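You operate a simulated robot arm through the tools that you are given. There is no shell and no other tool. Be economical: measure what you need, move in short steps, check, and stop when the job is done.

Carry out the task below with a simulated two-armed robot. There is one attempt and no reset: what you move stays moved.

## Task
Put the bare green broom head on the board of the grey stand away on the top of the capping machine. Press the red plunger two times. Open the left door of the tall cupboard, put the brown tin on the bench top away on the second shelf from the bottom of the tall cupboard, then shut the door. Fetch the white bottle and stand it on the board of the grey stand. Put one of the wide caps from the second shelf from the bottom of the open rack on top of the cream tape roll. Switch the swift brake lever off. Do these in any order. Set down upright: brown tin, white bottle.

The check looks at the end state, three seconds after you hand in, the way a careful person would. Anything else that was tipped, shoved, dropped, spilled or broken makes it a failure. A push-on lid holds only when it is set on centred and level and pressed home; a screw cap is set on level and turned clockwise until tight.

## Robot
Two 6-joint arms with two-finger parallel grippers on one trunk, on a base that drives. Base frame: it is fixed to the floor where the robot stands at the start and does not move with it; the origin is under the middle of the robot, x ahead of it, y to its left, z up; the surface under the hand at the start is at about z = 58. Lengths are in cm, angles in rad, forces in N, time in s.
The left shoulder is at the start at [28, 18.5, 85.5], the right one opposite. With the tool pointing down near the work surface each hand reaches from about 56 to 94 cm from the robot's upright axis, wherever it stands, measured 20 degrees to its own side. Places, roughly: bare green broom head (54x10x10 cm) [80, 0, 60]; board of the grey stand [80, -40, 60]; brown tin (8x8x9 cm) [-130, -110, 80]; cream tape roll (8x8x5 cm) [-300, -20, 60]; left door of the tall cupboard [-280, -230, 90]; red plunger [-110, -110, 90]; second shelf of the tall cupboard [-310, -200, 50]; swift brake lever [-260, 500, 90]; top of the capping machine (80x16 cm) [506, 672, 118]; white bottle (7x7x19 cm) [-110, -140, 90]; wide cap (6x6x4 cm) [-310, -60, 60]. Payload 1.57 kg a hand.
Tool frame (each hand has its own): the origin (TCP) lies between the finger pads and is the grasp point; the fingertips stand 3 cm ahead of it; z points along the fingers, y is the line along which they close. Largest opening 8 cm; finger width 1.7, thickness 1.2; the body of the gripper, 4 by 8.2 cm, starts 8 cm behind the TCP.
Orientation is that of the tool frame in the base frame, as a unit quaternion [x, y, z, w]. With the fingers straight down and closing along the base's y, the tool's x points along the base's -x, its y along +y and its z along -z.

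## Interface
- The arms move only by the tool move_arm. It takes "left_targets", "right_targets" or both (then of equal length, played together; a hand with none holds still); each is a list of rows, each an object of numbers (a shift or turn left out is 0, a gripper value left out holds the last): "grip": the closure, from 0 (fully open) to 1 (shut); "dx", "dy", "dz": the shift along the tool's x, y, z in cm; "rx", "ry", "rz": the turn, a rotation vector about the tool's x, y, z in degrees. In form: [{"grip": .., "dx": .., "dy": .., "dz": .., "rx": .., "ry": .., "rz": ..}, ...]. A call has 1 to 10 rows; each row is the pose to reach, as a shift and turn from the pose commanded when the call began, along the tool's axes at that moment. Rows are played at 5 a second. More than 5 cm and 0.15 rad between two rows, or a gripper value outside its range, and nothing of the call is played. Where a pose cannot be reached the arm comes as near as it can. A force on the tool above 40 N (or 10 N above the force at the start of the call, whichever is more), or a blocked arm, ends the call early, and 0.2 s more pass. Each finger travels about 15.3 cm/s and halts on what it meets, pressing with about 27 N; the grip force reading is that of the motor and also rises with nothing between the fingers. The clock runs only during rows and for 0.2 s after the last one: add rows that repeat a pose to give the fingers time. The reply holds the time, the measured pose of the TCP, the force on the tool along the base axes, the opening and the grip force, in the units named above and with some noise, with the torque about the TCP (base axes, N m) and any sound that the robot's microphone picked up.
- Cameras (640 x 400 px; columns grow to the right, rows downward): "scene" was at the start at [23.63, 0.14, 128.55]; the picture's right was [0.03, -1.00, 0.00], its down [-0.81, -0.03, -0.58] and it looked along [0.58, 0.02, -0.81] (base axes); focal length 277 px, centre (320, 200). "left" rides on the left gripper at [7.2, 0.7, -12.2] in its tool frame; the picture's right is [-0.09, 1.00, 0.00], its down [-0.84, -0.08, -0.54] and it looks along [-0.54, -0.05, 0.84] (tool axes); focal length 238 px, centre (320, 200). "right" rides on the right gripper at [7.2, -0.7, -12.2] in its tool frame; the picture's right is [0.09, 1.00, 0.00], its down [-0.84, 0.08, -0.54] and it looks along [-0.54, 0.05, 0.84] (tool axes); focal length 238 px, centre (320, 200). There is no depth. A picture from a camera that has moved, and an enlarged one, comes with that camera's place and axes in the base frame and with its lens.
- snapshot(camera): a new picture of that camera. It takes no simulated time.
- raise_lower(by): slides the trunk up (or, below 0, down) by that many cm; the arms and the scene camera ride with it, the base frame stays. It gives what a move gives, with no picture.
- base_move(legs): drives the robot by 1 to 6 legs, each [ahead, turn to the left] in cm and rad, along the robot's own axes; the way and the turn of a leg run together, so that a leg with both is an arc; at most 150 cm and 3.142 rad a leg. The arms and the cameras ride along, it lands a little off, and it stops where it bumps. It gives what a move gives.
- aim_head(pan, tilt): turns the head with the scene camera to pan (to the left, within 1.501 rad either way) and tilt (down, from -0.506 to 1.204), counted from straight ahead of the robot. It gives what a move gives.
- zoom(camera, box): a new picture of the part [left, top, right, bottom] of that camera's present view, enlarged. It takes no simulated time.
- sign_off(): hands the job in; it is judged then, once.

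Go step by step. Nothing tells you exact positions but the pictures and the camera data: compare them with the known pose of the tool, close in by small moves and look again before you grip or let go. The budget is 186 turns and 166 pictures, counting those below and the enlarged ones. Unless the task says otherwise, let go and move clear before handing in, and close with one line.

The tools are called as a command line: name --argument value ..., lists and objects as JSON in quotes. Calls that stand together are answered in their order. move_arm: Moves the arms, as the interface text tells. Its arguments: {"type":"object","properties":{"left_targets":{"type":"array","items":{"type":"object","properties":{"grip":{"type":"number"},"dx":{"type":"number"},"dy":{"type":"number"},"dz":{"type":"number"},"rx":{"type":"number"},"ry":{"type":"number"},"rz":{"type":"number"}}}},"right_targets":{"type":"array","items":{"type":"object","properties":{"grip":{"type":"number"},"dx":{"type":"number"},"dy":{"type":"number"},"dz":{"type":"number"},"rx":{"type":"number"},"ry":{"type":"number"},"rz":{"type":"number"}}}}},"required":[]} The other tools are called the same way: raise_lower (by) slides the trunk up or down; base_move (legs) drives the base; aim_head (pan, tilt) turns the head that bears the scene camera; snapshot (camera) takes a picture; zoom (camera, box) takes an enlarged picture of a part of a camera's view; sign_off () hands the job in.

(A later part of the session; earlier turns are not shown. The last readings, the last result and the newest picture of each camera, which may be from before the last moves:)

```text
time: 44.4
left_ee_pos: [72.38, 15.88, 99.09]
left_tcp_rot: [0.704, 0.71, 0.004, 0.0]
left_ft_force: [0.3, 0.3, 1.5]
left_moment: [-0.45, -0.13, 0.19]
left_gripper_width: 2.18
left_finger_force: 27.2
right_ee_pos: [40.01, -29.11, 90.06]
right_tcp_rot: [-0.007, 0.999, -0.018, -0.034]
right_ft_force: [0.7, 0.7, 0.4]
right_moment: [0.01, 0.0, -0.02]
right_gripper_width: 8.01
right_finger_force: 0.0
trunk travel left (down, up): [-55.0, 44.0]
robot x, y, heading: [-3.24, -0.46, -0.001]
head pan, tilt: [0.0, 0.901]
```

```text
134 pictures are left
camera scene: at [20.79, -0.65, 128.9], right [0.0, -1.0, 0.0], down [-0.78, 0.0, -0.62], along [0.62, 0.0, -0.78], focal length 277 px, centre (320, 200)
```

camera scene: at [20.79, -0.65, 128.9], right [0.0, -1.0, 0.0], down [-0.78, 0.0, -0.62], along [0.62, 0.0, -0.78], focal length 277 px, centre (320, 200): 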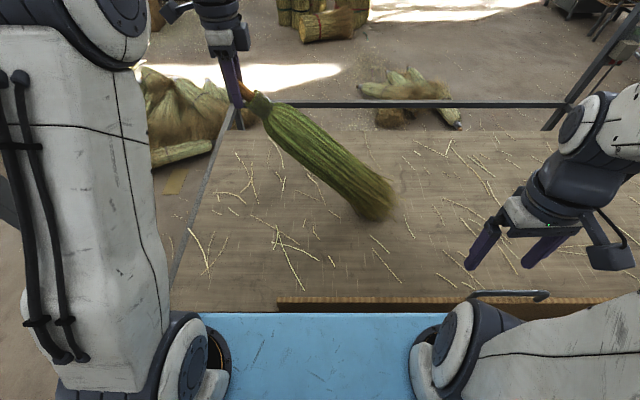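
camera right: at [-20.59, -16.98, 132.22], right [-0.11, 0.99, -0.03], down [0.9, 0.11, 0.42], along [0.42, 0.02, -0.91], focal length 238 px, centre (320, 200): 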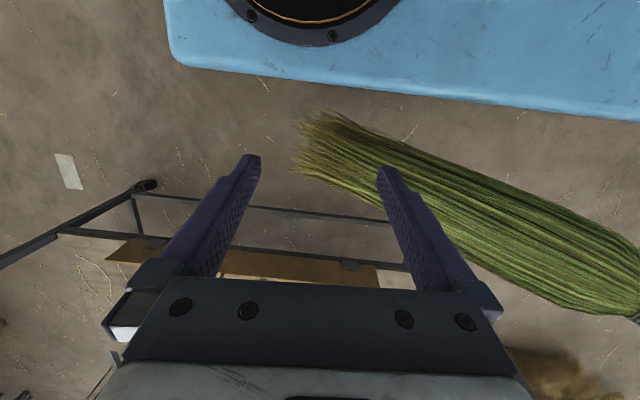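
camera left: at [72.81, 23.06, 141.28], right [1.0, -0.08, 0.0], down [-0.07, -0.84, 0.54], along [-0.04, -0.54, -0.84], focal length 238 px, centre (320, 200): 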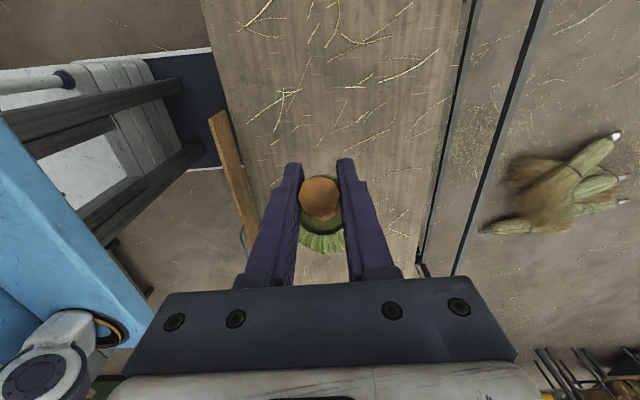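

The tail rests on the board. I lower the hand step by step, easing it to +y.

move_arm --left_targets '[{"dz": 4, "dx": 1.2}, {"dz": 8, "dx": 2.4}, {"dz": 12, "dx": 3.6}, {"dz": 16, "dx": 4.6}, {"dz": 20, "dx": 5.6}, {"dz": 24, "dx": 6.4}, {"dz": 28, "dx": 7}, {"dz": 31, "dx": 7.4}]'

snapshot --camera "scene"

snapshot --camera "left"

```text
time: 46.2
left_ee_pos: [72.54, 23.39, 68.02]
left_tcp_rot: [0.706, 0.709, 0.003, 0.0]
left_ft_force: [1.0, -0.1, -3.4]
left_moment: [0.41, -0.01, 0.02]
left_gripper_width: 2.19
left_finger_force: 27.2
right_ee_pos: [40.23, -29.21, 89.98]
right_tcp_rot: [-0.008, 0.999, -0.018, -0.034]
right_ft_force: [0.6, 0.1, 0.1]
right_moment: [0.03, -0.01, -0.02]
right_gripper_width: 7.99
right_finger_force: 0.1
trunk travel left (down, up): [-55.0, 44.0]
robot x, y, heading: [-3.1, -0.34, -0.0]
head pan, tilt: [0.0, 0.901]
```

```text
133 pictures are left
camera scene: at [20.78, -0.66, 128.9], right [0.0, -1.0, 0.0], down [-0.78, 0.0, -0.62], along [0.62, 0.0, -0.78], focal length 277 px, centre (320, 200)
```

scene: 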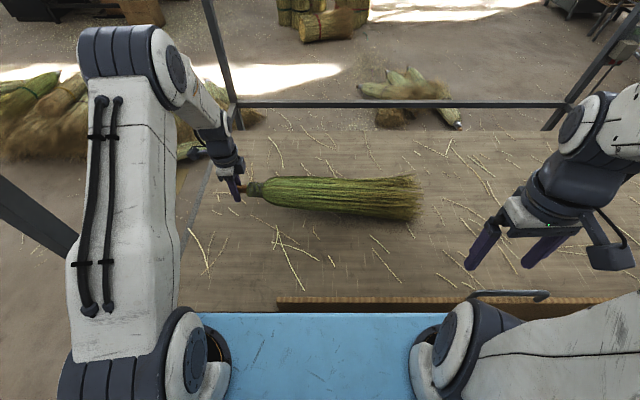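

```text
132 pictures are left
camera left: at [72.93, 30.48, 80.21], right [1.0, -0.09, 0.01], down [-0.08, -0.84, 0.54], along [-0.04, -0.54, -0.84], focal length 238 px, centre (320, 200)
```

left: 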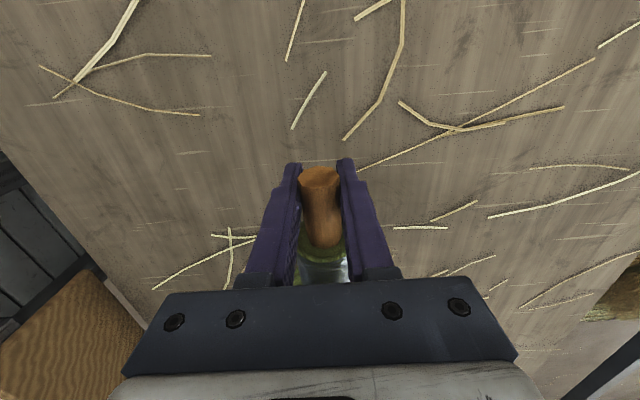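

Nearly flat now. I lower a bit more and let it lie down.

move_arm --left_targets '[{"dz": 2}, {"dz": 4}, {"dz": 5}, {"dz": 5}]'

zoom --camera "scene" --box '[200, 130, 440, 280]'

```text
time: 47.2
left_ee_pos: [72.55, 23.42, 63.2]
left_tcp_rot: [0.705, 0.709, 0.004, 0.0]
left_ft_force: [0.5, 1.3, -1.6]
left_moment: [-0.19, 0.03, 0.02]
left_gripper_width: 2.2
left_finger_force: 26.9
right_ee_pos: [40.12, -29.15, 90.03]
right_tcp_rot: [-0.008, 0.999, -0.018, -0.034]
right_ft_force: [0.3, -0.3, -0.1]
right_moment: [0.02, -0.04, -0.03]
right_gripper_width: 8.02
right_finger_force: 0.0
trunk travel left (down, up): [-55.0, 44.0]
robot x, y, heading: [-2.93, -0.84, -0.003]
head pan, tilt: [0.0, 0.901]
```

```text
2.67 times, centred on (320, 205) of scene
camera zoom: at [20.8, -0.65, 128.89], right [0.0, -1.0, 0.0], down [-0.78, 0.0, -0.62], along [0.62, 0.0, -0.78], focal length 739 px, centre (320, 187)
```

zoom: 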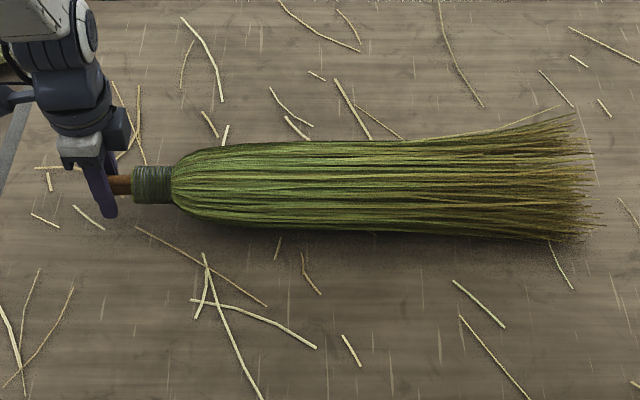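

It lies flat. I open, slide along to the neck (y≈18.7, x≈73.6), and grip again.

move_arm --left_targets '[{"grip": 0}, {"grip": 0}, {"grip": 0, "dx": -2.3, "dy": 0.6}, {"grip": 0, "dx": -4.6, "dy": 1, "dz": 0.5}, {"grip": 0, "dx": -4.8, "dy": 1, "dz": 0.7}]'

zoom --camera "scene" --box '[200, 130, 440, 280]'

snapshot --camera "left"

```text
time: 48.4
left_ee_pos: [73.55, 18.81, 62.46]
left_tcp_rot: [0.705, 0.709, 0.004, 0.0]
left_ft_force: [0.2, 0.4, 0.5]
left_moment: [-0.02, -0.01, -0.01]
left_gripper_width: 7.98
left_finger_force: 0.0
right_ee_pos: [40.08, -29.18, 90.03]
right_tcp_rot: [-0.008, 0.999, -0.017, -0.034]
right_ft_force: [0.3, -0.4, 0.6]
right_moment: [0.01, 0.04, -0.07]
right_gripper_width: 8.02
right_finger_force: 0.1
trunk travel left (down, up): [-55.0, 44.0]
robot x, y, heading: [-3.13, -0.51, -0.001]
head pan, tilt: [0.0, 0.901]
```

```text
2.67 times, centred on (320, 205) of scene
camera zoom: at [20.79, -0.65, 128.9], right [0.0, -1.0, 0.0], down [-0.78, 0.0, -0.62], along [0.62, 0.0, -0.78], focal length 739 px, centre (320, 187)
```

zoom: 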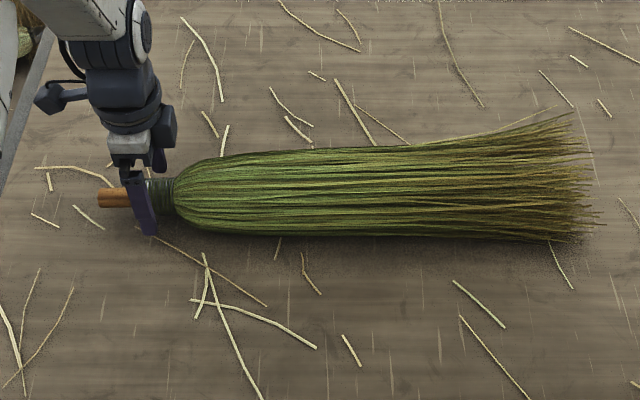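

```text
129 pictures are left
camera left: at [73.96, 25.93, 74.53], right [1.0, -0.08, 0.0], down [-0.07, -0.84, 0.54], along [-0.04, -0.54, -0.84], focal length 238 px, centre (320, 200)
```

left: 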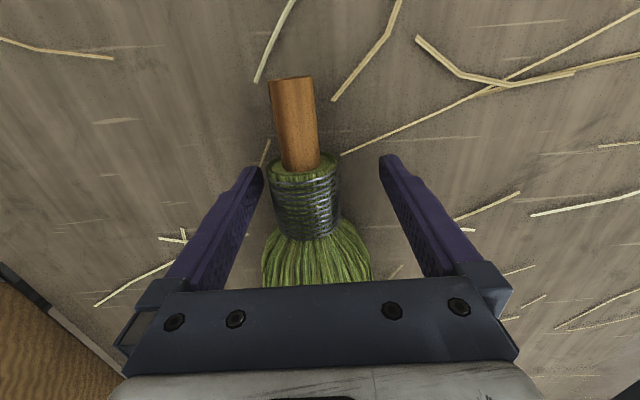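

I centre on the neck, grip, lift, and set the right hand further out and forward.

move_arm --left_targets '[{"grip": 0, "dy": -0.7, "dx": -0.3}, {"grip": 0.6, "dy": -0.7, "dx": -0.3}, {"grip": 1, "dy": -0.7, "dx": -0.3}, {"grip": 1, "dy": -0.7, "dx": -0.3}, {"grip": 1, "dy": -0.7, "dx": -0.3}, {"grip": 1, "dy": -0.7, "dx": -0.3, "dz": -3}, {"grip": 1, "dy": -0.7, "dx": -0.3, "dz": -7}, {"grip": 1, "dy": -0.7, "dx": -0.3, "dz": -11}, {"grip": 1, "dy": -0.7, "dx": -0.3, "dz": -15}, {"grip": 1, "dy": -0.7, "dx": -0.3, "dz": -19}]'

move_arm --right_targets '[{"dx": -2, "dy": -3}, {"dx": -4, "dy": -6}, {"dx": -6, "dy": -9}, {"dx": -8, "dy": -12}, {"dx": -8, "dy": -15}]'

snapshot --camera "scene"

```text
time: 50.6
left_ee_pos: [72.66, 18.39, 81.55]
left_tcp_rot: [0.705, 0.71, 0.004, 0.0]
left_ft_force: [-0.9, 1.2, -3.1]
left_moment: [0.47, 0.03, -0.02]
left_gripper_width: 4.47
left_finger_force: 26.9
right_ee_pos: [40.11, -29.17, 90.1]
right_tcp_rot: [-0.008, 0.999, -0.017, -0.034]
right_ft_force: [-0.3, -0.5, 0.2]
right_moment: [0.01, 0.0, 0.0]
right_gripper_width: 8.02
right_finger_force: 0.1
trunk travel left (down, up): [-55.0, 44.0]
robot x, y, heading: [-2.77, -0.33, -0.004]
head pan, tilt: [0.0, 0.901]
```

```text
time: 51.8
left_ee_pos: [72.53, 18.28, 81.52]
left_tcp_rot: [0.705, 0.709, 0.004, 0.0]
left_ft_force: [0.6, 0.2, -3.1]
left_moment: [0.47, -0.05, 0.0]
left_gripper_width: 4.45
left_finger_force: 26.8
right_ee_pos: [48.18, -43.81, 89.93]
right_tcp_rot: [-0.008, 0.999, -0.018, -0.033]
right_ft_force: [-0.5, -0.6, -0.1]
right_moment: [-0.04, -0.01, 0.0]
right_gripper_width: 7.99
right_finger_force: 0.1
trunk travel left (down, up): [-55.0, 44.0]
robot x, y, heading: [-3.38, -0.39, -0.005]
head pan, tilt: [0.0, 0.901]
```

```text
128 pictures are left
camera scene: at [20.8, -0.64, 128.89], right [0.0, -1.0, 0.0], down [-0.78, 0.0, -0.62], along [0.62, 0.0, -0.78], focal length 277 px, centre (320, 200)
```

scene: 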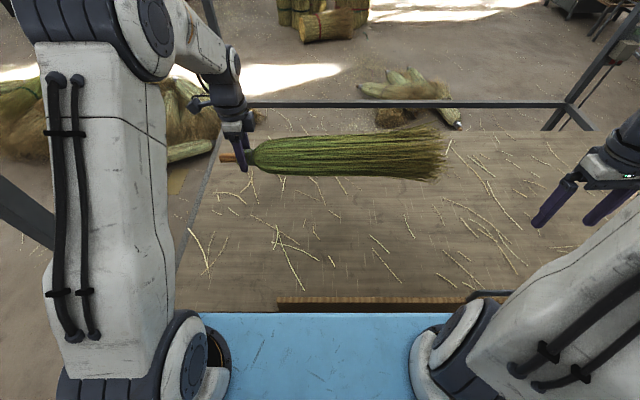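

Regripped level. I back out a shorter way (to x≈-40), turn left and drive up between bench and stand, then look.

base_move --legs '[[-37, 0], [0, 1.36]]'

aim_head --pan -0.3 --tilt 0.35

snapshot --camera "scene"

```text
time: 57.5
left_ee_pos: [-42.96, 77.4, 81.47]
left_tcp_rot: [0.095, 0.996, 0.004, -0.002]
left_ft_force: [0.2, -0.6, -3.3]
left_moment: [0.09, 0.47, 0.03]
left_gripper_width: 4.43
left_finger_force: 26.8
right_ee_pos: [13.25, 41.14, 90.0]
right_tcp_rot: [-0.639, 0.768, -0.035, -0.016]
right_ft_force: [-0.4, -0.6, -0.4]
right_moment: [-0.03, 0.0, -0.02]
right_gripper_width: 7.96
right_finger_force: 0.0
trunk travel left (down, up): [-55.0, 44.0]
robot x, y, heading: [-39.41, -0.35, 1.375]
head pan, tilt: [0.0, 0.901]
```

```text
time: 58.4
left_ee_pos: [-42.94, 77.54, 81.5]
left_tcp_rot: [0.094, 0.996, 0.003, -0.003]
left_ft_force: [0.1, 0.4, -3.4]
left_moment: [0.1, 0.46, -0.01]
left_gripper_width: 4.46
left_finger_force: 26.9
right_ee_pos: [13.18, 41.15, 89.81]
right_tcp_rot: [-0.639, 0.768, -0.035, -0.014]
right_ft_force: [-0.6, -0.8, -1.0]
right_moment: [0.0, 0.02, 0.0]
right_gripper_width: 8.0
right_finger_force: 0.0
trunk travel left (down, up): [-55.0, 44.0]
robot x, y, heading: [-39.54, -0.42, 1.371]
head pan, tilt: [-0.3, 0.351]
```

```text
127 pictures are left
camera scene: at [-31.43, 23.23, 133.64], right [0.88, -0.48, 0.0], down [-0.16, -0.3, -0.94], along [0.45, 0.83, -0.34], focal length 277 px, centre (320, 200)
```

scene: 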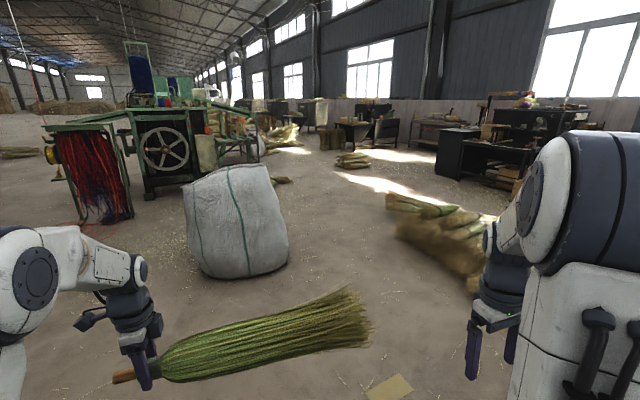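

The passage between the white bag (x<45) and the broom pile (x>150) is free. I drive up, veer right, and through it.

base_move --legs '[[80, 0], [0, -0.62], [150, 0], [0, 0.15]]'

aim_head --pan 0.0 --tilt 0.2

snapshot --camera "scene"

```text
time: 72.1
left_ee_pos: [119.83, 250.76, 81.58]
left_tcp_rot: [0.329, 0.944, 0.004, -0.002]
left_ft_force: [1.0, 0.2, -2.9]
left_moment: [0.31, 0.35, 0.01]
left_gripper_width: 4.44
left_finger_force: 26.2
right_ee_pos: [153.0, 192.62, 89.98]
right_tcp_rot: [-0.438, 0.898, -0.031, -0.023]
right_ft_force: [-0.6, -0.2, 0.0]
right_moment: [0.07, 0.0, 0.01]
right_gripper_width: 8.0
right_finger_force: 0.1
trunk travel left (down, up): [-55.0, 44.0]
robot x, y, heading: [87.06, 180.01, 0.896]
head pan, tilt: [-0.3, 0.351]
```

```text
time: 72.9
left_ee_pos: [119.8, 250.77, 81.57]
left_tcp_rot: [0.329, 0.944, 0.003, -0.002]
left_ft_force: [-0.4, -0.1, -4.0]
left_moment: [0.29, 0.36, 0.02]
left_gripper_width: 4.5
left_finger_force: 26.6
right_ee_pos: [152.87, 192.57, 89.93]
right_tcp_rot: [-0.438, 0.898, -0.03, -0.023]
right_ft_force: [0.1, -0.6, -1.3]
right_moment: [0.0, 0.02, -0.01]
right_gripper_width: 7.99
right_finger_force: 0.0
trunk travel left (down, up): [-55.0, 44.0]
robot x, y, heading: [87.03, 179.89, 0.894]
head pan, tilt: [0.0, 0.201]
```

```text
126 pictures are left
camera scene: at [103.24, 199.58, 135.05], right [0.78, -0.63, 0.0], down [-0.13, -0.16, -0.98], along [0.62, 0.76, -0.2], focal length 277 px, centre (320, 200)
```

scene: 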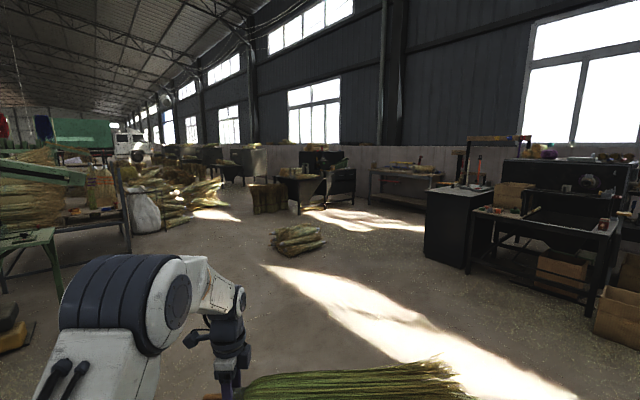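

The machine's top is at about pixel (328,150). I zoom in on it.

zoom --camera "scene" --box '[240, 130, 400, 230]'

```text
4.00 times, centred on (320, 180) of scene
camera zoom: at [103.24, 199.58, 135.05], right [0.78, -0.63, 0.0], down [-0.13, -0.16, -0.98], along [0.62, 0.76, -0.2], focal length 1108 px, centre (320, 280)
```

zoom: 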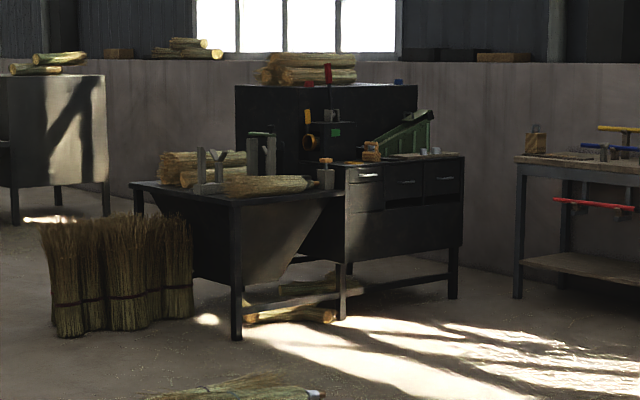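

The capping machine is the black box behind the desk; the desk front seems to face -y at y≈635. I drive around the broom bundle on the floor, keeping to its right.

base_move --legs '[[0, -0.15], [130, 0], [130, 0], [105, 0]]'

aim_head --pan 0.25 --tilt 0.2

snapshot --camera "scene"

```text
time: 77.5
left_ee_pos: [182.56, 290.52, 81.45]
left_tcp_rot: [0.416, 0.909, 0.003, -0.001]
left_ft_force: [0.2, 0.7, -3.2]
left_moment: [0.38, 0.33, 0.02]
left_gripper_width: 4.45
left_finger_force: 26.7
right_ee_pos: [204.45, 227.26, 89.87]
right_tcp_rot: [-0.35, 0.936, -0.028, -0.026]
right_ft_force: [0.7, -0.2, 0.9]
right_moment: [0.01, 0.02, 0.0]
right_gripper_width: 8.01
right_finger_force: 0.1
trunk travel left (down, up): [-55.0, 44.0]
robot x, y, heading: [137.11, 227.36, 0.583]
head pan, tilt: [0.0, 0.201]
stopped in leg 2: the robot was blocked; the commanded pose is now the measured one
```

```text
time: 78.3
left_ee_pos: [182.43, 290.37, 81.56]
left_tcp_rot: [0.416, 0.909, 0.003, -0.002]
left_ft_force: [0.8, -0.1, -3.2]
left_moment: [0.36, 0.28, 0.03]
left_gripper_width: 4.44
left_finger_force: 27.1
right_ee_pos: [204.46, 227.23, 89.96]
right_tcp_rot: [-0.35, 0.936, -0.028, -0.026]
right_ft_force: [0.1, -0.1, 0.3]
right_moment: [-0.02, -0.01, 0.01]
right_gripper_width: 7.99
right_finger_force: 0.1
trunk travel left (down, up): [-55.0, 44.0]
robot x, y, heading: [137.11, 227.38, 0.587]
head pan, tilt: [0.25, 0.201]
```

```text
124 pictures are left
camera scene: at [156.97, 242.98, 135.05], right [0.74, -0.67, 0.0], down [-0.13, -0.15, -0.98], along [0.66, 0.72, -0.2], focal length 277 px, centre (320, 200)
```

scene: 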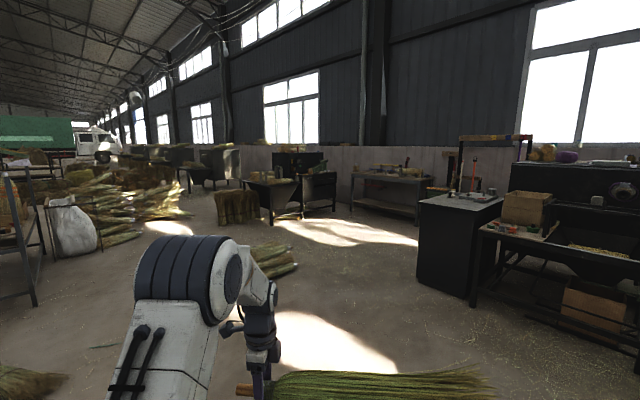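

Something on the right blocked the base. I look down to the right side.

aim_head --pan -0.9 --tilt 0.75

snapshot --camera "scene"

aim_head --pan 0 --tilt 1.1

snapshot --camera "scene"

```text
time: 79.7
left_ee_pos: [182.6, 290.42, 81.5]
left_tcp_rot: [0.416, 0.909, 0.004, -0.002]
left_ft_force: [0.0, 1.0, -3.7]
left_moment: [0.36, 0.34, -0.01]
left_gripper_width: 4.47
left_finger_force: 26.9
right_ee_pos: [204.47, 227.18, 89.99]
right_tcp_rot: [-0.351, 0.936, -0.029, -0.026]
right_ft_force: [-0.2, -0.7, 0.5]
right_moment: [0.02, 0.0, 0.01]
right_gripper_width: 8.0
right_finger_force: 0.0
trunk travel left (down, up): [-55.0, 44.0]
robot x, y, heading: [136.91, 227.08, 0.583]
head pan, tilt: [-0.901, 0.75]
```

```text
123 pictures are left
camera scene: at [158.57, 233.51, 130.09], right [-0.31, -0.95, 0.0], down [-0.65, 0.21, -0.73], along [0.7, -0.23, -0.68], focal length 277 px, centre (320, 200)
```

scene: 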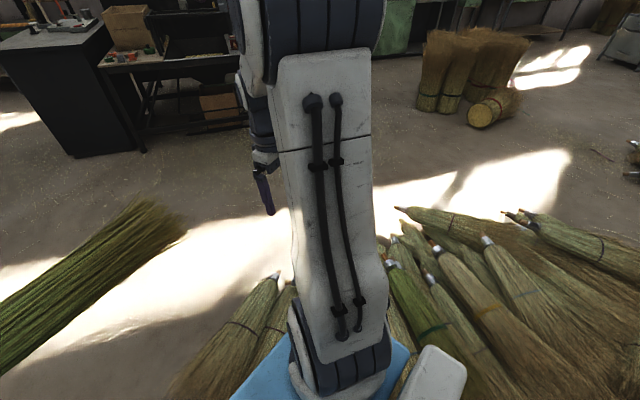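

```text
time: 80.8
left_ee_pos: [182.56, 290.51, 81.56]
left_tcp_rot: [0.416, 0.909, 0.004, -0.001]
left_ft_force: [-0.2, -0.3, -3.2]
left_moment: [0.36, 0.31, 0.0]
left_gripper_width: 4.46
left_finger_force: 26.7
right_ee_pos: [204.45, 227.4, 90.0]
right_tcp_rot: [-0.35, 0.936, -0.027, -0.027]
right_ft_force: [-0.1, -0.4, -0.2]
right_moment: [-0.03, 0.01, -0.01]
right_gripper_width: 7.99
right_finger_force: 0.0
trunk travel left (down, up): [-55.0, 44.0]
robot x, y, heading: [136.91, 227.38, 0.582]
head pan, tilt: [0.0, 1.1]
```

```text
122 pictures are left
camera scene: at [155.97, 239.57, 127.51], right [0.55, -0.83, 0.0], down [-0.74, -0.49, -0.45], along [0.38, 0.25, -0.89], focal length 277 px, centre (320, 200)
```

scene: 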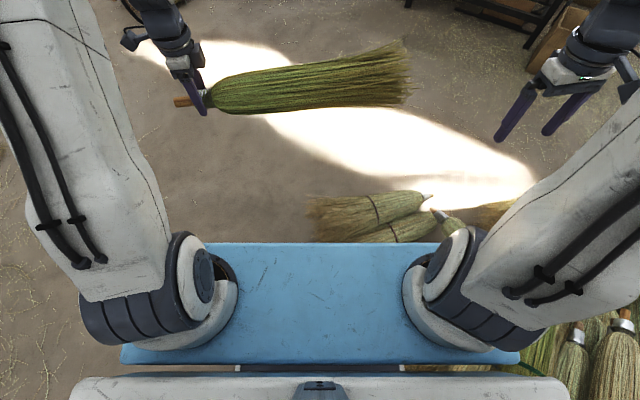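

The base met the front brooms of the pile (which reaches to about (200,275)). I back off the way I came, and pass further around its left end.

base_move --legs '[[-25, 0], [-15, 0.1], [0, 0.5]]'

snapshot --camera "scene"

```text
time: 85.1
left_ee_pos: [105.94, 282.45, 81.63]
left_tcp_rot: [0.129, 0.992, 0.003, -0.002]
left_ft_force: [0.1, -0.2, -3.2]
left_moment: [0.12, 0.47, 0.0]
left_gripper_width: 4.43
left_finger_force: 27.4
right_ee_pos: [159.75, 242.97, 89.97]
right_tcp_rot: [-0.613, 0.789, -0.034, -0.016]
right_ft_force: [0.6, -0.4, 0.3]
right_moment: [0.03, 0.01, -0.01]
right_gripper_width: 8.0
right_finger_force: 0.0
trunk travel left (down, up): [-55.0, 44.0]
robot x, y, heading: [104.21, 204.93, 1.194]
head pan, tilt: [0.0, 1.1]
```

```text
121 pictures are left
camera scene: at [112.81, 225.41, 127.51], right [0.93, -0.37, 0.0], down [-0.33, -0.83, -0.45], along [0.17, 0.42, -0.89], focal length 277 px, centre (320, 200)
```

scene: 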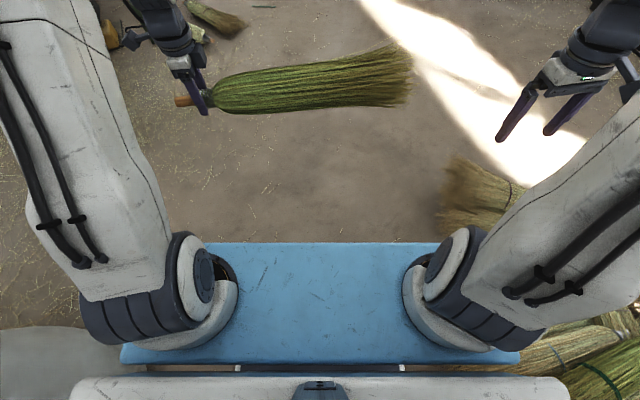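

Free. I drive up past the pile's end, then turn toward the machine.

base_move --legs '[[135, 0], [0, -0.79], [105, 0]]'

aim_head --pan 0.3 --tilt 0.35

snapshot --camera "scene"

```text
time: 98.8
left_ee_pos: [303.91, 425.33, 81.47]
left_tcp_rot: [0.495, 0.869, 0.004, -0.001]
left_ft_force: [0.4, -0.3, -3.6]
left_moment: [0.41, 0.24, -0.01]
left_gripper_width: 4.46
left_finger_force: 27.2
right_ee_pos: [314.46, 359.19, 89.98]
right_tcp_rot: [-0.266, 0.963, -0.026, -0.028]
right_ft_force: [-0.9, -0.1, -0.2]
right_moment: [-0.01, 0.01, 0.0]
right_gripper_width: 8.0
right_finger_force: 0.0
trunk travel left (down, up): [-55.0, 44.0]
robot x, y, heading: [248.16, 370.89, 0.408]
head pan, tilt: [0.0, 1.1]
```

```text
time: 99.9
left_ee_pos: [303.86, 425.17, 81.59]
left_tcp_rot: [0.495, 0.869, 0.004, -0.001]
left_ft_force: [-1.2, 0.3, -3.3]
left_moment: [0.38, 0.26, -0.03]
left_gripper_width: 4.44
left_finger_force: 27.2
right_ee_pos: [314.52, 359.25, 89.9]
right_tcp_rot: [-0.266, 0.963, -0.025, -0.027]
right_ft_force: [0.5, 0.6, 0.2]
right_moment: [-0.01, 0.0, -0.02]
right_gripper_width: 8.02
right_finger_force: 0.0
trunk travel left (down, up): [-55.0, 44.0]
robot x, y, heading: [247.94, 371.13, 0.407]
head pan, tilt: [0.3, 0.351]
```

```text
120 pictures are left
camera scene: at [270.13, 383.52, 133.64], right [0.65, -0.76, 0.0], down [-0.26, -0.22, -0.94], along [0.71, 0.61, -0.34], focal length 277 px, centre (320, 200)
```

scene: 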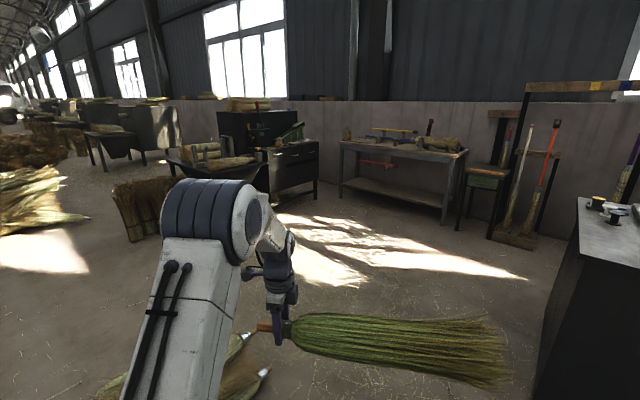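

The way is clear between the bundle and the cabinet. I drive on toward a spot in front of the desk.

base_move --legs '[[95, 0], [0, 0.25], [120, 0], [60, 0]]'

aim_head --pan 0.85 --tilt 0.25

snapshot --camera "scene"

```text
time: 114.4
left_ee_pos: [523.01, 582.14, 81.5]
left_tcp_rot: [0.393, 0.919, 0.004, -0.001]
left_ft_force: [-0.1, -0.3, -3.9]
left_moment: [0.35, 0.32, -0.01]
left_gripper_width: 4.44
left_finger_force: 26.7
right_ee_pos: [548.08, 520.08, 89.99]
right_tcp_rot: [-0.373, 0.927, -0.03, -0.025]
right_ft_force: [0.0, -0.6, -0.4]
right_moment: [0.0, 0.05, 0.02]
right_gripper_width: 8.01
right_finger_force: 0.0
trunk travel left (down, up): [-55.0, 44.0]
robot x, y, heading: [480.46, 517.12, 0.63]
head pan, tilt: [0.3, 0.351]
```

```text
time: 115.4
left_ee_pos: [523.14, 582.13, 81.5]
left_tcp_rot: [0.393, 0.919, 0.004, -0.001]
left_ft_force: [-0.7, 0.1, -3.0]
left_moment: [0.34, 0.34, 0.01]
left_gripper_width: 4.45
left_finger_force: 27.1
right_ee_pos: [548.03, 520.12, 89.98]
right_tcp_rot: [-0.373, 0.927, -0.029, -0.025]
right_ft_force: [-0.5, 0.0, -0.4]
right_moment: [-0.01, 0.01, -0.01]
right_gripper_width: 8.01
right_finger_force: 0.1
trunk travel left (down, up): [-55.0, 44.0]
robot x, y, heading: [480.35, 516.57, 0.635]
head pan, tilt: [0.85, 0.25]
```

```text
119 pictures are left
camera scene: at [494.68, 535.64, 134.59], right [1.0, -0.09, 0.0], down [-0.02, -0.25, -0.97], along [0.08, 0.97, -0.25], focal length 277 px, centre (320, 200)
```

scene: 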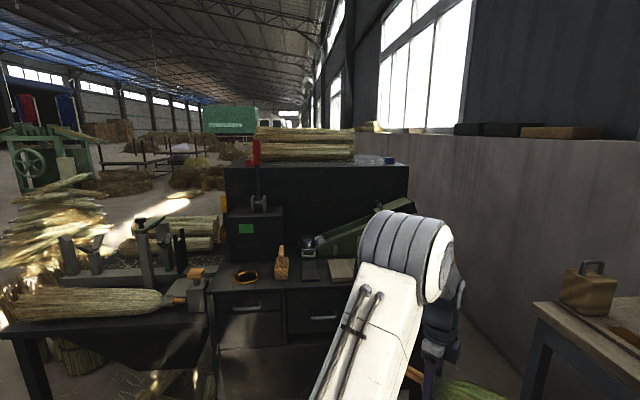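

The machine's top shows a free strip in front of a bundle: front edge at y≈660, x from 462 to 547. A red lever stands before it near x≈478. I raise the trunk fully and lift the broom, then look again.

raise_lower --by 43

move_arm --left_targets '[{"dz": -3}, {"dz": -6}, {"dz": -9}, {"dz": -12}, {"dz": -15}]'

aim_head --pan 0.85 --tilt 0.45

zoom --camera "scene" --box '[160, 90, 480, 290]'

```text
refused: 43 is not a number from -40 to 40
```

```text
time: 116.6
left_ee_pos: [522.88, 582.12, 96.42]
left_tcp_rot: [0.394, 0.919, 0.004, -0.001]
left_ft_force: [-0.1, 0.4, -3.8]
left_moment: [0.35, 0.36, 0.05]
left_gripper_width: 4.44
left_finger_force: 27.1
right_ee_pos: [548.07, 520.06, 90.0]
right_tcp_rot: [-0.374, 0.927, -0.029, -0.025]
right_ft_force: [-0.6, 0.9, -0.5]
right_moment: [0.0, -0.01, -0.02]
right_gripper_width: 7.99
right_finger_force: 0.0
trunk travel left (down, up): [-55.0, 44.0]
robot x, y, heading: [480.81, 516.7, 0.636]
head pan, tilt: [0.85, 0.25]
```

```text
time: 117.3
left_ee_pos: [523.05, 582.03, 96.54]
left_tcp_rot: [0.394, 0.919, 0.002, -0.002]
left_ft_force: [0.8, -1.0, -3.4]
left_moment: [0.36, 0.34, 0.01]
left_gripper_width: 4.45
left_finger_force: 26.8
right_ee_pos: [548.05, 520.05, 90.05]
right_tcp_rot: [-0.374, 0.927, -0.029, -0.025]
right_ft_force: [0.1, 1.3, -0.2]
right_moment: [0.02, -0.02, 0.02]
right_gripper_width: 7.99
right_finger_force: 0.1
trunk travel left (down, up): [-55.0, 44.0]
robot x, y, heading: [480.79, 516.78, 0.636]
head pan, tilt: [0.85, 0.45]
```

```text
2.00 times, centred on (320, 190) of scene
camera zoom: at [494.66, 535.5, 132.73], right [1.0, -0.09, 0.0], down [-0.04, -0.43, -0.9], along [0.08, 0.9, -0.43], focal length 554 px, centre (320, 220)
```

zoom: 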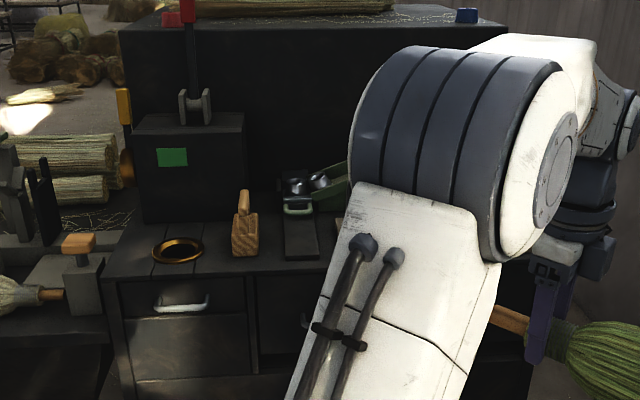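

raise_lower --by 40

zoom --camera "scene" --box '[160, 130, 480, 330]'

```text
time: 121.2
left_ee_pos: [522.9, 582.11, 136.52]
left_tcp_rot: [0.394, 0.919, 0.003, -0.002]
left_ft_force: [0.3, -0.7, -3.4]
left_moment: [0.37, 0.37, 0.02]
left_gripper_width: 4.46
left_finger_force: 27.0
right_ee_pos: [548.07, 520.09, 130.04]
right_tcp_rot: [-0.373, 0.927, -0.029, -0.026]
right_ft_force: [0.9, 0.2, 0.2]
right_moment: [-0.02, 0.02, -0.02]
right_gripper_width: 8.02
right_finger_force: 0.0
trunk travel left (down, up): [-95.0, 4.0]
robot x, y, heading: [480.79, 517.14, 0.634]
head pan, tilt: [0.85, 0.45]
```

```text
2.00 times, centred on (320, 230) of scene
camera zoom: at [494.67, 535.51, 172.72], right [1.0, -0.09, 0.0], down [-0.04, -0.43, -0.9], along [0.08, 0.9, -0.44], focal length 554 px, centre (320, 140)
```

zoom: 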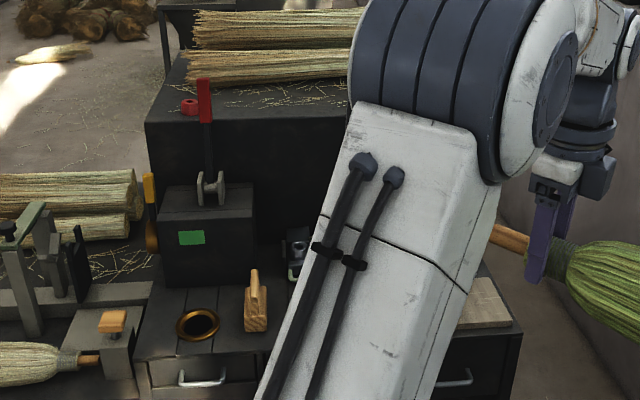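

There's a free strip y≈663–683 on the top, but a small red thing near x≈473 and a blue one near x≈538. I turn to face the machine and look closely.

base_move --legs '[[0, 0.93]]'

aim_head --pan 0.0 --tilt 0.5

snapshot --camera "scene"

```text
time: 123.9
left_ee_pos: [454.72, 590.19, 136.49]
left_tcp_rot: [-0.054, 0.999, 0.002, -0.003]
left_ft_force: [-1.0, -0.6, -4.0]
left_moment: [-0.06, 0.46, 0.01]
left_gripper_width: 4.46
left_finger_force: 26.9
right_ee_pos: [519.05, 572.34, 129.92]
right_tcp_rot: [0.745, -0.666, 0.037, 0.01]
right_ft_force: [-0.7, 0.2, -0.3]
right_moment: [0.0, -0.03, -0.02]
right_gripper_width: 8.02
right_finger_force: 0.2
trunk travel left (down, up): [-95.0, 4.0]
robot x, y, heading: [480.85, 516.89, 1.554]
head pan, tilt: [0.85, 0.45]
```

```text
time: 125.1
left_ee_pos: [454.67, 590.27, 136.49]
left_tcp_rot: [-0.054, 0.999, 0.003, -0.002]
left_ft_force: [0.8, -0.3, -3.7]
left_moment: [-0.09, 0.47, 0.05]
left_gripper_width: 4.46
left_finger_force: 27.3
right_ee_pos: [519.19, 572.45, 130.02]
right_tcp_rot: [0.745, -0.666, 0.037, 0.009]
right_ft_force: [0.1, -0.1, 0.0]
right_moment: [-0.01, 0.02, 0.01]
right_gripper_width: 7.99
right_finger_force: 0.1
trunk travel left (down, up): [-95.0, 4.0]
robot x, y, heading: [480.84, 516.96, 1.554]
head pan, tilt: [0.0, 0.499]
```

```text
116 pictures are left
camera scene: at [481.41, 541.97, 172.28], right [1.0, -0.02, 0.0], down [-0.01, -0.48, -0.88], along [0.02, 0.88, -0.48], focal length 277 px, centre (320, 200)
```

scene: 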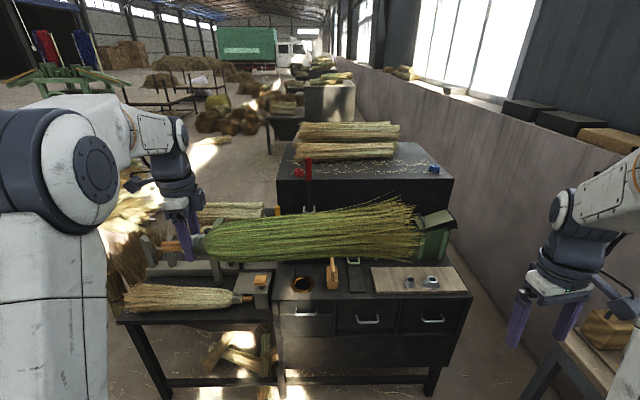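

Red thing at about (474,670), blue at (543,674): the broom (56 cm) fits between if gripped neck stands at x≈484. I lift higher, then drive to about (510,590).

raise_lower --by 3.5

move_arm --left_targets '[{"dz": -3}, {"dz": -6}, {"dz": -6}]' --right_targets '[{"dx": 2, "dy": 0}, {"dx": 3, "dy": 0}, {"dx": 3, "dy": 0}]'

base_move --legs '[[0, -0.352], [79, 0], [0, 0.365]]'

snapshot --camera "scene"

```text
time: 125.9
left_ee_pos: [454.71, 590.18, 140.04]
left_tcp_rot: [-0.053, 0.999, 0.003, -0.002]
left_ft_force: [-0.1, -0.8, -3.0]
left_moment: [-0.1, 0.46, 0.01]
left_gripper_width: 4.5
left_finger_force: 27.3
right_ee_pos: [519.18, 572.43, 133.49]
right_tcp_rot: [0.745, -0.666, 0.037, 0.009]
right_ft_force: [-0.2, -0.3, -0.1]
right_moment: [-0.05, 0.0, 0.02]
right_gripper_width: 8.02
right_finger_force: 0.0
trunk travel left (down, up): [-98.5, 0.5]
robot x, y, heading: [480.68, 516.86, 1.554]
head pan, tilt: [0.0, 0.499]
```

```text
time: 126.7
left_ee_pos: [454.64, 590.1, 146.01]
left_tcp_rot: [-0.053, 0.999, 0.002, -0.002]
left_ft_force: [-1.0, -0.5, -2.0]
left_moment: [0.0, 0.47, 0.04]
left_gripper_width: 4.45
left_finger_force: 27.3
right_ee_pos: [519.36, 569.4, 133.57]
right_tcp_rot: [0.745, -0.666, 0.037, 0.01]
right_ft_force: [0.1, 0.2, 1.1]
right_moment: [0.0, 0.0, -0.01]
right_gripper_width: 8.0
right_finger_force: 0.0
trunk travel left (down, up): [-98.5, 0.5]
robot x, y, heading: [480.25, 516.78, 1.558]
head pan, tilt: [0.0, 0.499]
```

```text
time: 133.1
left_ee_pos: [482.99, 663.07, 146.08]
left_tcp_rot: [-0.053, 0.999, 0.003, -0.003]
left_ft_force: [0.2, 0.3, -2.5]
left_moment: [-0.07, 0.48, 0.01]
left_gripper_width: 4.46
left_finger_force: 27.0
right_ee_pos: [547.75, 642.56, 133.72]
right_tcp_rot: [0.745, -0.667, 0.037, 0.01]
right_ft_force: [-0.3, 0.4, 0.3]
right_moment: [-0.05, 0.0, 0.02]
right_gripper_width: 8.0
right_finger_force: 0.2
trunk travel left (down, up): [-98.5, 0.5]
robot x, y, heading: [509.37, 589.59, 1.559]
head pan, tilt: [0.0, 0.499]
```

```text
115 pictures are left
camera scene: at [509.77, 615.02, 175.78], right [1.0, -0.02, 0.0], down [-0.01, -0.48, -0.88], along [0.01, 0.88, -0.48], focal length 277 px, centre (320, 200)
```

scene: 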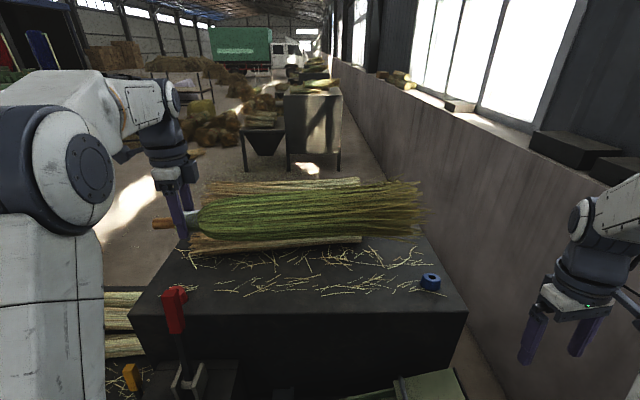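

The view is clear: the free strip is y≈662–686, the blue ring at (541,672), the lever in front at (482,653). I move the broom out to y≈672, square it, and lower to just above the top.

move_arm --left_targets '[{"dx": -0.6, "dy": 3, "rz": 1.5}, {"dx": -1.2, "dy": 6, "rz": 3}, {"dx": -1.9, "dy": 8.8, "rz": 4}, {"dx": -1.9, "dy": 8.8, "rz": 4, "dz": 3}, {"dx": -1.9, "dy": 8.8, "rz": 4, "dz": 7}, {"dx": -1.9, "dy": 8.8, "rz": 4, "dz": 11}, {"dx": -1.9, "dy": 8.8, "rz": 4, "dz": 15}, {"dx": -1.9, "dy": 8.8, "rz": 4, "dz": 17}]'

snapshot --camera "scene"

snapshot --camera "left"

```text
time: 134.9
left_ee_pos: [483.7, 672.26, 128.89]
left_tcp_rot: [-0.018, 1.0, 0.003, -0.003]
left_ft_force: [-0.3, 0.5, -2.5]
left_moment: [0.0, 0.5, -0.01]
left_gripper_width: 4.46
left_finger_force: 27.8
right_ee_pos: [547.81, 642.55, 133.81]
right_tcp_rot: [0.745, -0.666, 0.038, 0.009]
right_ft_force: [-0.3, -0.1, 0.4]
right_moment: [-0.01, 0.01, 0.0]
right_gripper_width: 8.01
right_finger_force: 0.1
trunk travel left (down, up): [-98.5, 0.5]
robot x, y, heading: [508.99, 590.22, 1.558]
head pan, tilt: [0.0, 0.499]
```

```text
114 pictures are left
camera scene: at [509.79, 615.04, 175.78], right [1.0, -0.02, 0.0], down [-0.01, -0.48, -0.88], along [0.01, 0.88, -0.48], focal length 277 px, centre (320, 200)
```

scene: 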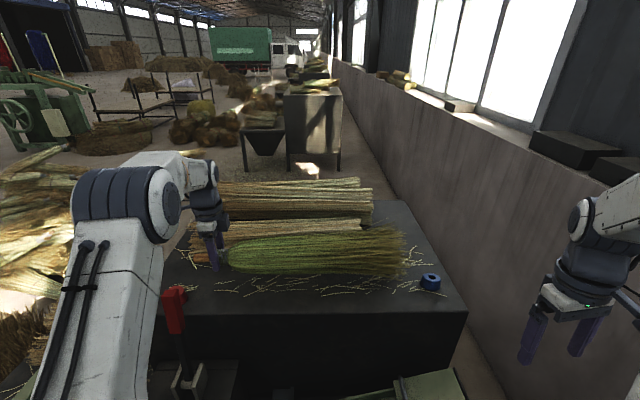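

```text
113 pictures are left
camera left: at [476.54, 672.53, 141.0], right [0.05, 1.0, 0.01], down [0.84, -0.05, 0.54], along [0.54, -0.03, -0.84], focal length 238 px, centre (320, 200)
```

left: 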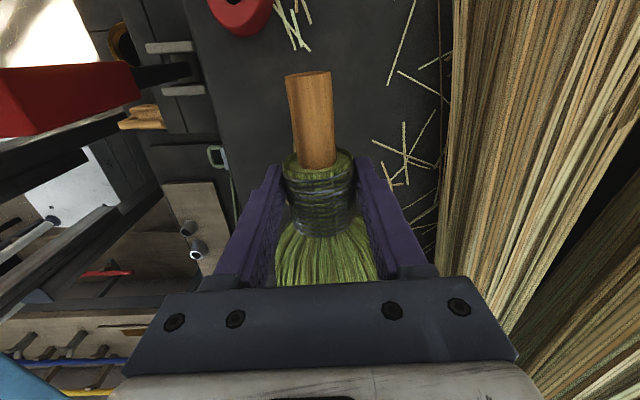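

Stub tip x≈477.7, clear of the red ring; the bundle is at y>682. I lower to resting height.

move_arm --left_targets '[{"dz": 2}, {"dz": 4}, {"dz": 5.5}, {"dz": 6.2}, {"dz": 6.2}]'

snapshot --camera "scene"

```text
time: 136.1
left_ee_pos: [483.96, 672.14, 122.66]
left_tcp_rot: [-0.019, 1.0, 0.003, -0.003]
left_ft_force: [-0.2, 0.6, 0.5]
left_moment: [-0.01, -0.77, 0.2]
left_gripper_width: 4.46
left_finger_force: 27.0
right_ee_pos: [547.72, 642.53, 133.57]
right_tcp_rot: [0.745, -0.665, 0.037, 0.009]
right_ft_force: [0.3, 0.0, -0.1]
right_moment: [0.0, 0.01, 0.0]
right_gripper_width: 8.0
right_finger_force: 0.0
trunk travel left (down, up): [-98.5, 0.5]
robot x, y, heading: [509.3, 590.13, 1.556]
head pan, tilt: [0.0, 0.499]
```

```text
112 pictures are left
camera scene: at [509.78, 615.01, 175.78], right [1.0, -0.02, 0.0], down [-0.01, -0.48, -0.88], along [0.01, 0.88, -0.48], focal length 277 px, centre (320, 200)
```

scene: 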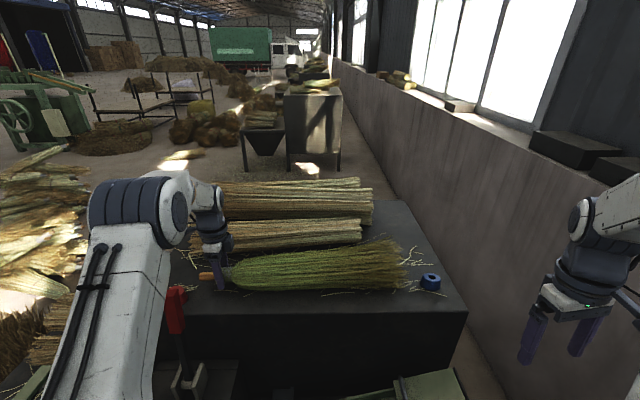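

The tail touches. I lower a touch more, open, and rise straight up clear of it.

move_arm --left_targets '[{"dz": 0.4}, {"dz": 0.4, "grip": 0.5}, {"dz": 0.4, "grip": 0}, {"dz": 0.4, "grip": 0}, {"dz": 0.4, "grip": 0}]'

move_arm --left_targets '[{"dz": -4}, {"dz": -8}, {"dz": -12}, {"dz": -16}, {"dz": -20}, {"dz": -24}]'

snapshot --camera "scene"

```text
time: 137.3
left_ee_pos: [483.89, 672.09, 122.26]
left_tcp_rot: [-0.018, 1.0, 0.002, -0.003]
left_ft_force: [0.6, 0.3, 0.0]
left_moment: [-0.01, -0.02, -0.02]
left_gripper_width: 8.01
left_finger_force: 0.1
right_ee_pos: [547.72, 642.5, 133.56]
right_tcp_rot: [0.745, -0.666, 0.037, 0.01]
right_ft_force: [0.0, 0.4, -0.3]
right_moment: [0.0, 0.02, 0.03]
right_gripper_width: 7.98
right_finger_force: 0.0
trunk travel left (down, up): [-98.5, 0.5]
robot x, y, heading: [509.13, 590.01, 1.556]
head pan, tilt: [0.0, 0.499]
```

```text
time: 138.7
left_ee_pos: [483.92, 671.92, 146.47]
left_tcp_rot: [-0.018, 1.0, 0.001, -0.003]
left_ft_force: [0.3, -0.6, -0.4]
left_moment: [-0.01, -0.04, -0.02]
left_gripper_width: 8.03
left_finger_force: 0.0
right_ee_pos: [547.69, 642.57, 133.8]
right_tcp_rot: [0.745, -0.666, 0.036, 0.01]
right_ft_force: [-0.3, 0.4, -0.7]
right_moment: [0.0, 0.01, -0.01]
right_gripper_width: 7.99
right_finger_force: 0.1
trunk travel left (down, up): [-98.5, 0.5]
robot x, y, heading: [509.0, 590.36, 1.558]
head pan, tilt: [0.0, 0.499]
```

```text
111 pictures are left
camera scene: at [509.79, 615.03, 175.78], right [1.0, -0.02, 0.0], down [-0.01, -0.48, -0.88], along [0.01, 0.88, -0.48], focal length 277 px, centre (320, 200)
```

scene: 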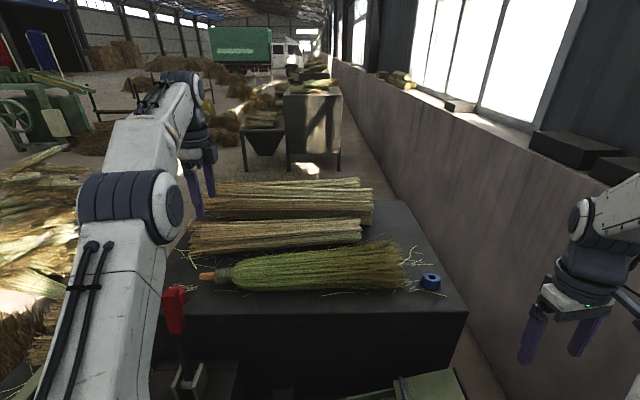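

The broom head lies on the machine top. I retract, back out and turn round, then lower the trunk and head for the brake lever.

move_arm --left_targets '[{"dy": -4, "rz": -8}, {"dy": -8, "rz": -16}, {"dy": -8, "rz": -24}, {"dy": -8, "rz": -32}, {"dy": -8, "rz": -40}, {"dy": -8, "rz": -48}, {"dy": -8, "rz": -56}, {"dy": -8, "rz": -64}, {"dy": -8, "rz": -72}, {"dy": -8, "rz": -80}]'

base_move --legs '[[-70, 0], [0, 1.1], [0, 1.11]]'

raise_lower --by -40

aim_head --pan 0.0 --tilt 0.3

snapshot --camera "scene"

```text
time: 140.9
left_ee_pos: [484.26, 663.98, 146.34]
left_tcp_rot: [-0.658, 0.753, 0.003, -0.001]
left_ft_force: [0.6, 0.1, -0.6]
left_moment: [-0.01, 0.01, -0.02]
left_gripper_width: 7.98
left_finger_force: 0.1
right_ee_pos: [547.67, 642.56, 133.66]
right_tcp_rot: [0.745, -0.666, 0.037, 0.01]
right_ft_force: [0.2, 0.4, -1.0]
right_moment: [-0.01, 0.01, -0.01]
right_gripper_width: 7.99
right_finger_force: 0.2
trunk travel left (down, up): [-98.5, 0.5]
robot x, y, heading: [509.05, 589.99, 1.558]
head pan, tilt: [0.0, 0.499]
```

```text
time: 150.2
left_ee_pos: [462.64, 456.88, 146.45]
left_tcp_rot: [0.97, 0.243, -0.001, 0.004]
left_ft_force: [-0.7, 0.9, -0.1]
left_moment: [0.01, 0.03, 0.0]
left_gripper_width: 8.0
left_finger_force: 0.0
right_ee_pos: [442.52, 520.85, 133.72]
right_tcp_rot: [0.931, 0.363, 0.025, -0.029]
right_ft_force: [1.0, 0.6, 0.1]
right_moment: [0.02, 0.01, 0.02]
right_gripper_width: 7.98
right_finger_force: 0.1
trunk travel left (down, up): [-98.5, 0.5]
robot x, y, heading: [507.82, 520.65, -2.529]
head pan, tilt: [0.0, 0.499]
```

```text
time: 154.1
left_ee_pos: [462.59, 456.8, 106.29]
left_tcp_rot: [0.97, 0.244, -0.001, 0.004]
left_ft_force: [-0.1, 0.5, 1.0]
left_moment: [-0.01, 0.04, 0.04]
left_gripper_width: 7.99
left_finger_force: 0.0
right_ee_pos: [442.63, 520.65, 93.69]
right_tcp_rot: [0.931, 0.363, 0.025, -0.029]
right_ft_force: [1.0, -0.3, -0.1]
right_moment: [0.02, -0.01, 0.01]
right_gripper_width: 7.99
right_finger_force: 0.0
trunk travel left (down, up): [-58.5, 40.5]
robot x, y, heading: [507.92, 520.07, -2.525]
head pan, tilt: [0.0, 0.499]
```

```text
time: 154.8
left_ee_pos: [462.66, 456.76, 106.27]
left_tcp_rot: [0.97, 0.244, 0.0, 0.004]
left_ft_force: [-0.4, -0.3, -0.7]
left_moment: [0.01, 0.01, 0.01]
left_gripper_width: 8.0
left_finger_force: 0.1
right_ee_pos: [442.68, 520.77, 93.71]
right_tcp_rot: [0.931, 0.363, 0.025, -0.028]
right_ft_force: [0.4, -0.6, 0.1]
right_moment: [0.0, 0.03, 0.01]
right_gripper_width: 8.02
right_finger_force: 0.0
trunk travel left (down, up): [-58.5, 40.5]
robot x, y, heading: [507.47, 520.63, -2.524]
head pan, tilt: [0.0, 0.3]
```

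```text
110 pictures are left
camera scene: at [487.48, 505.78, 137.62], right [-0.58, 0.82, 0.0], down [0.24, 0.17, -0.96], along [-0.78, -0.55, -0.3], focal length 277 px, centre (320, 200)
```

scene: 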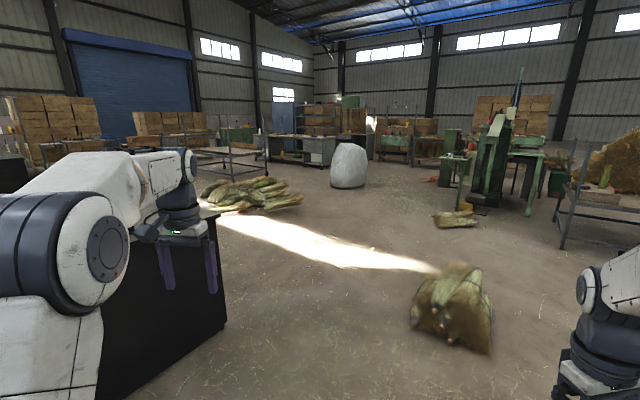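

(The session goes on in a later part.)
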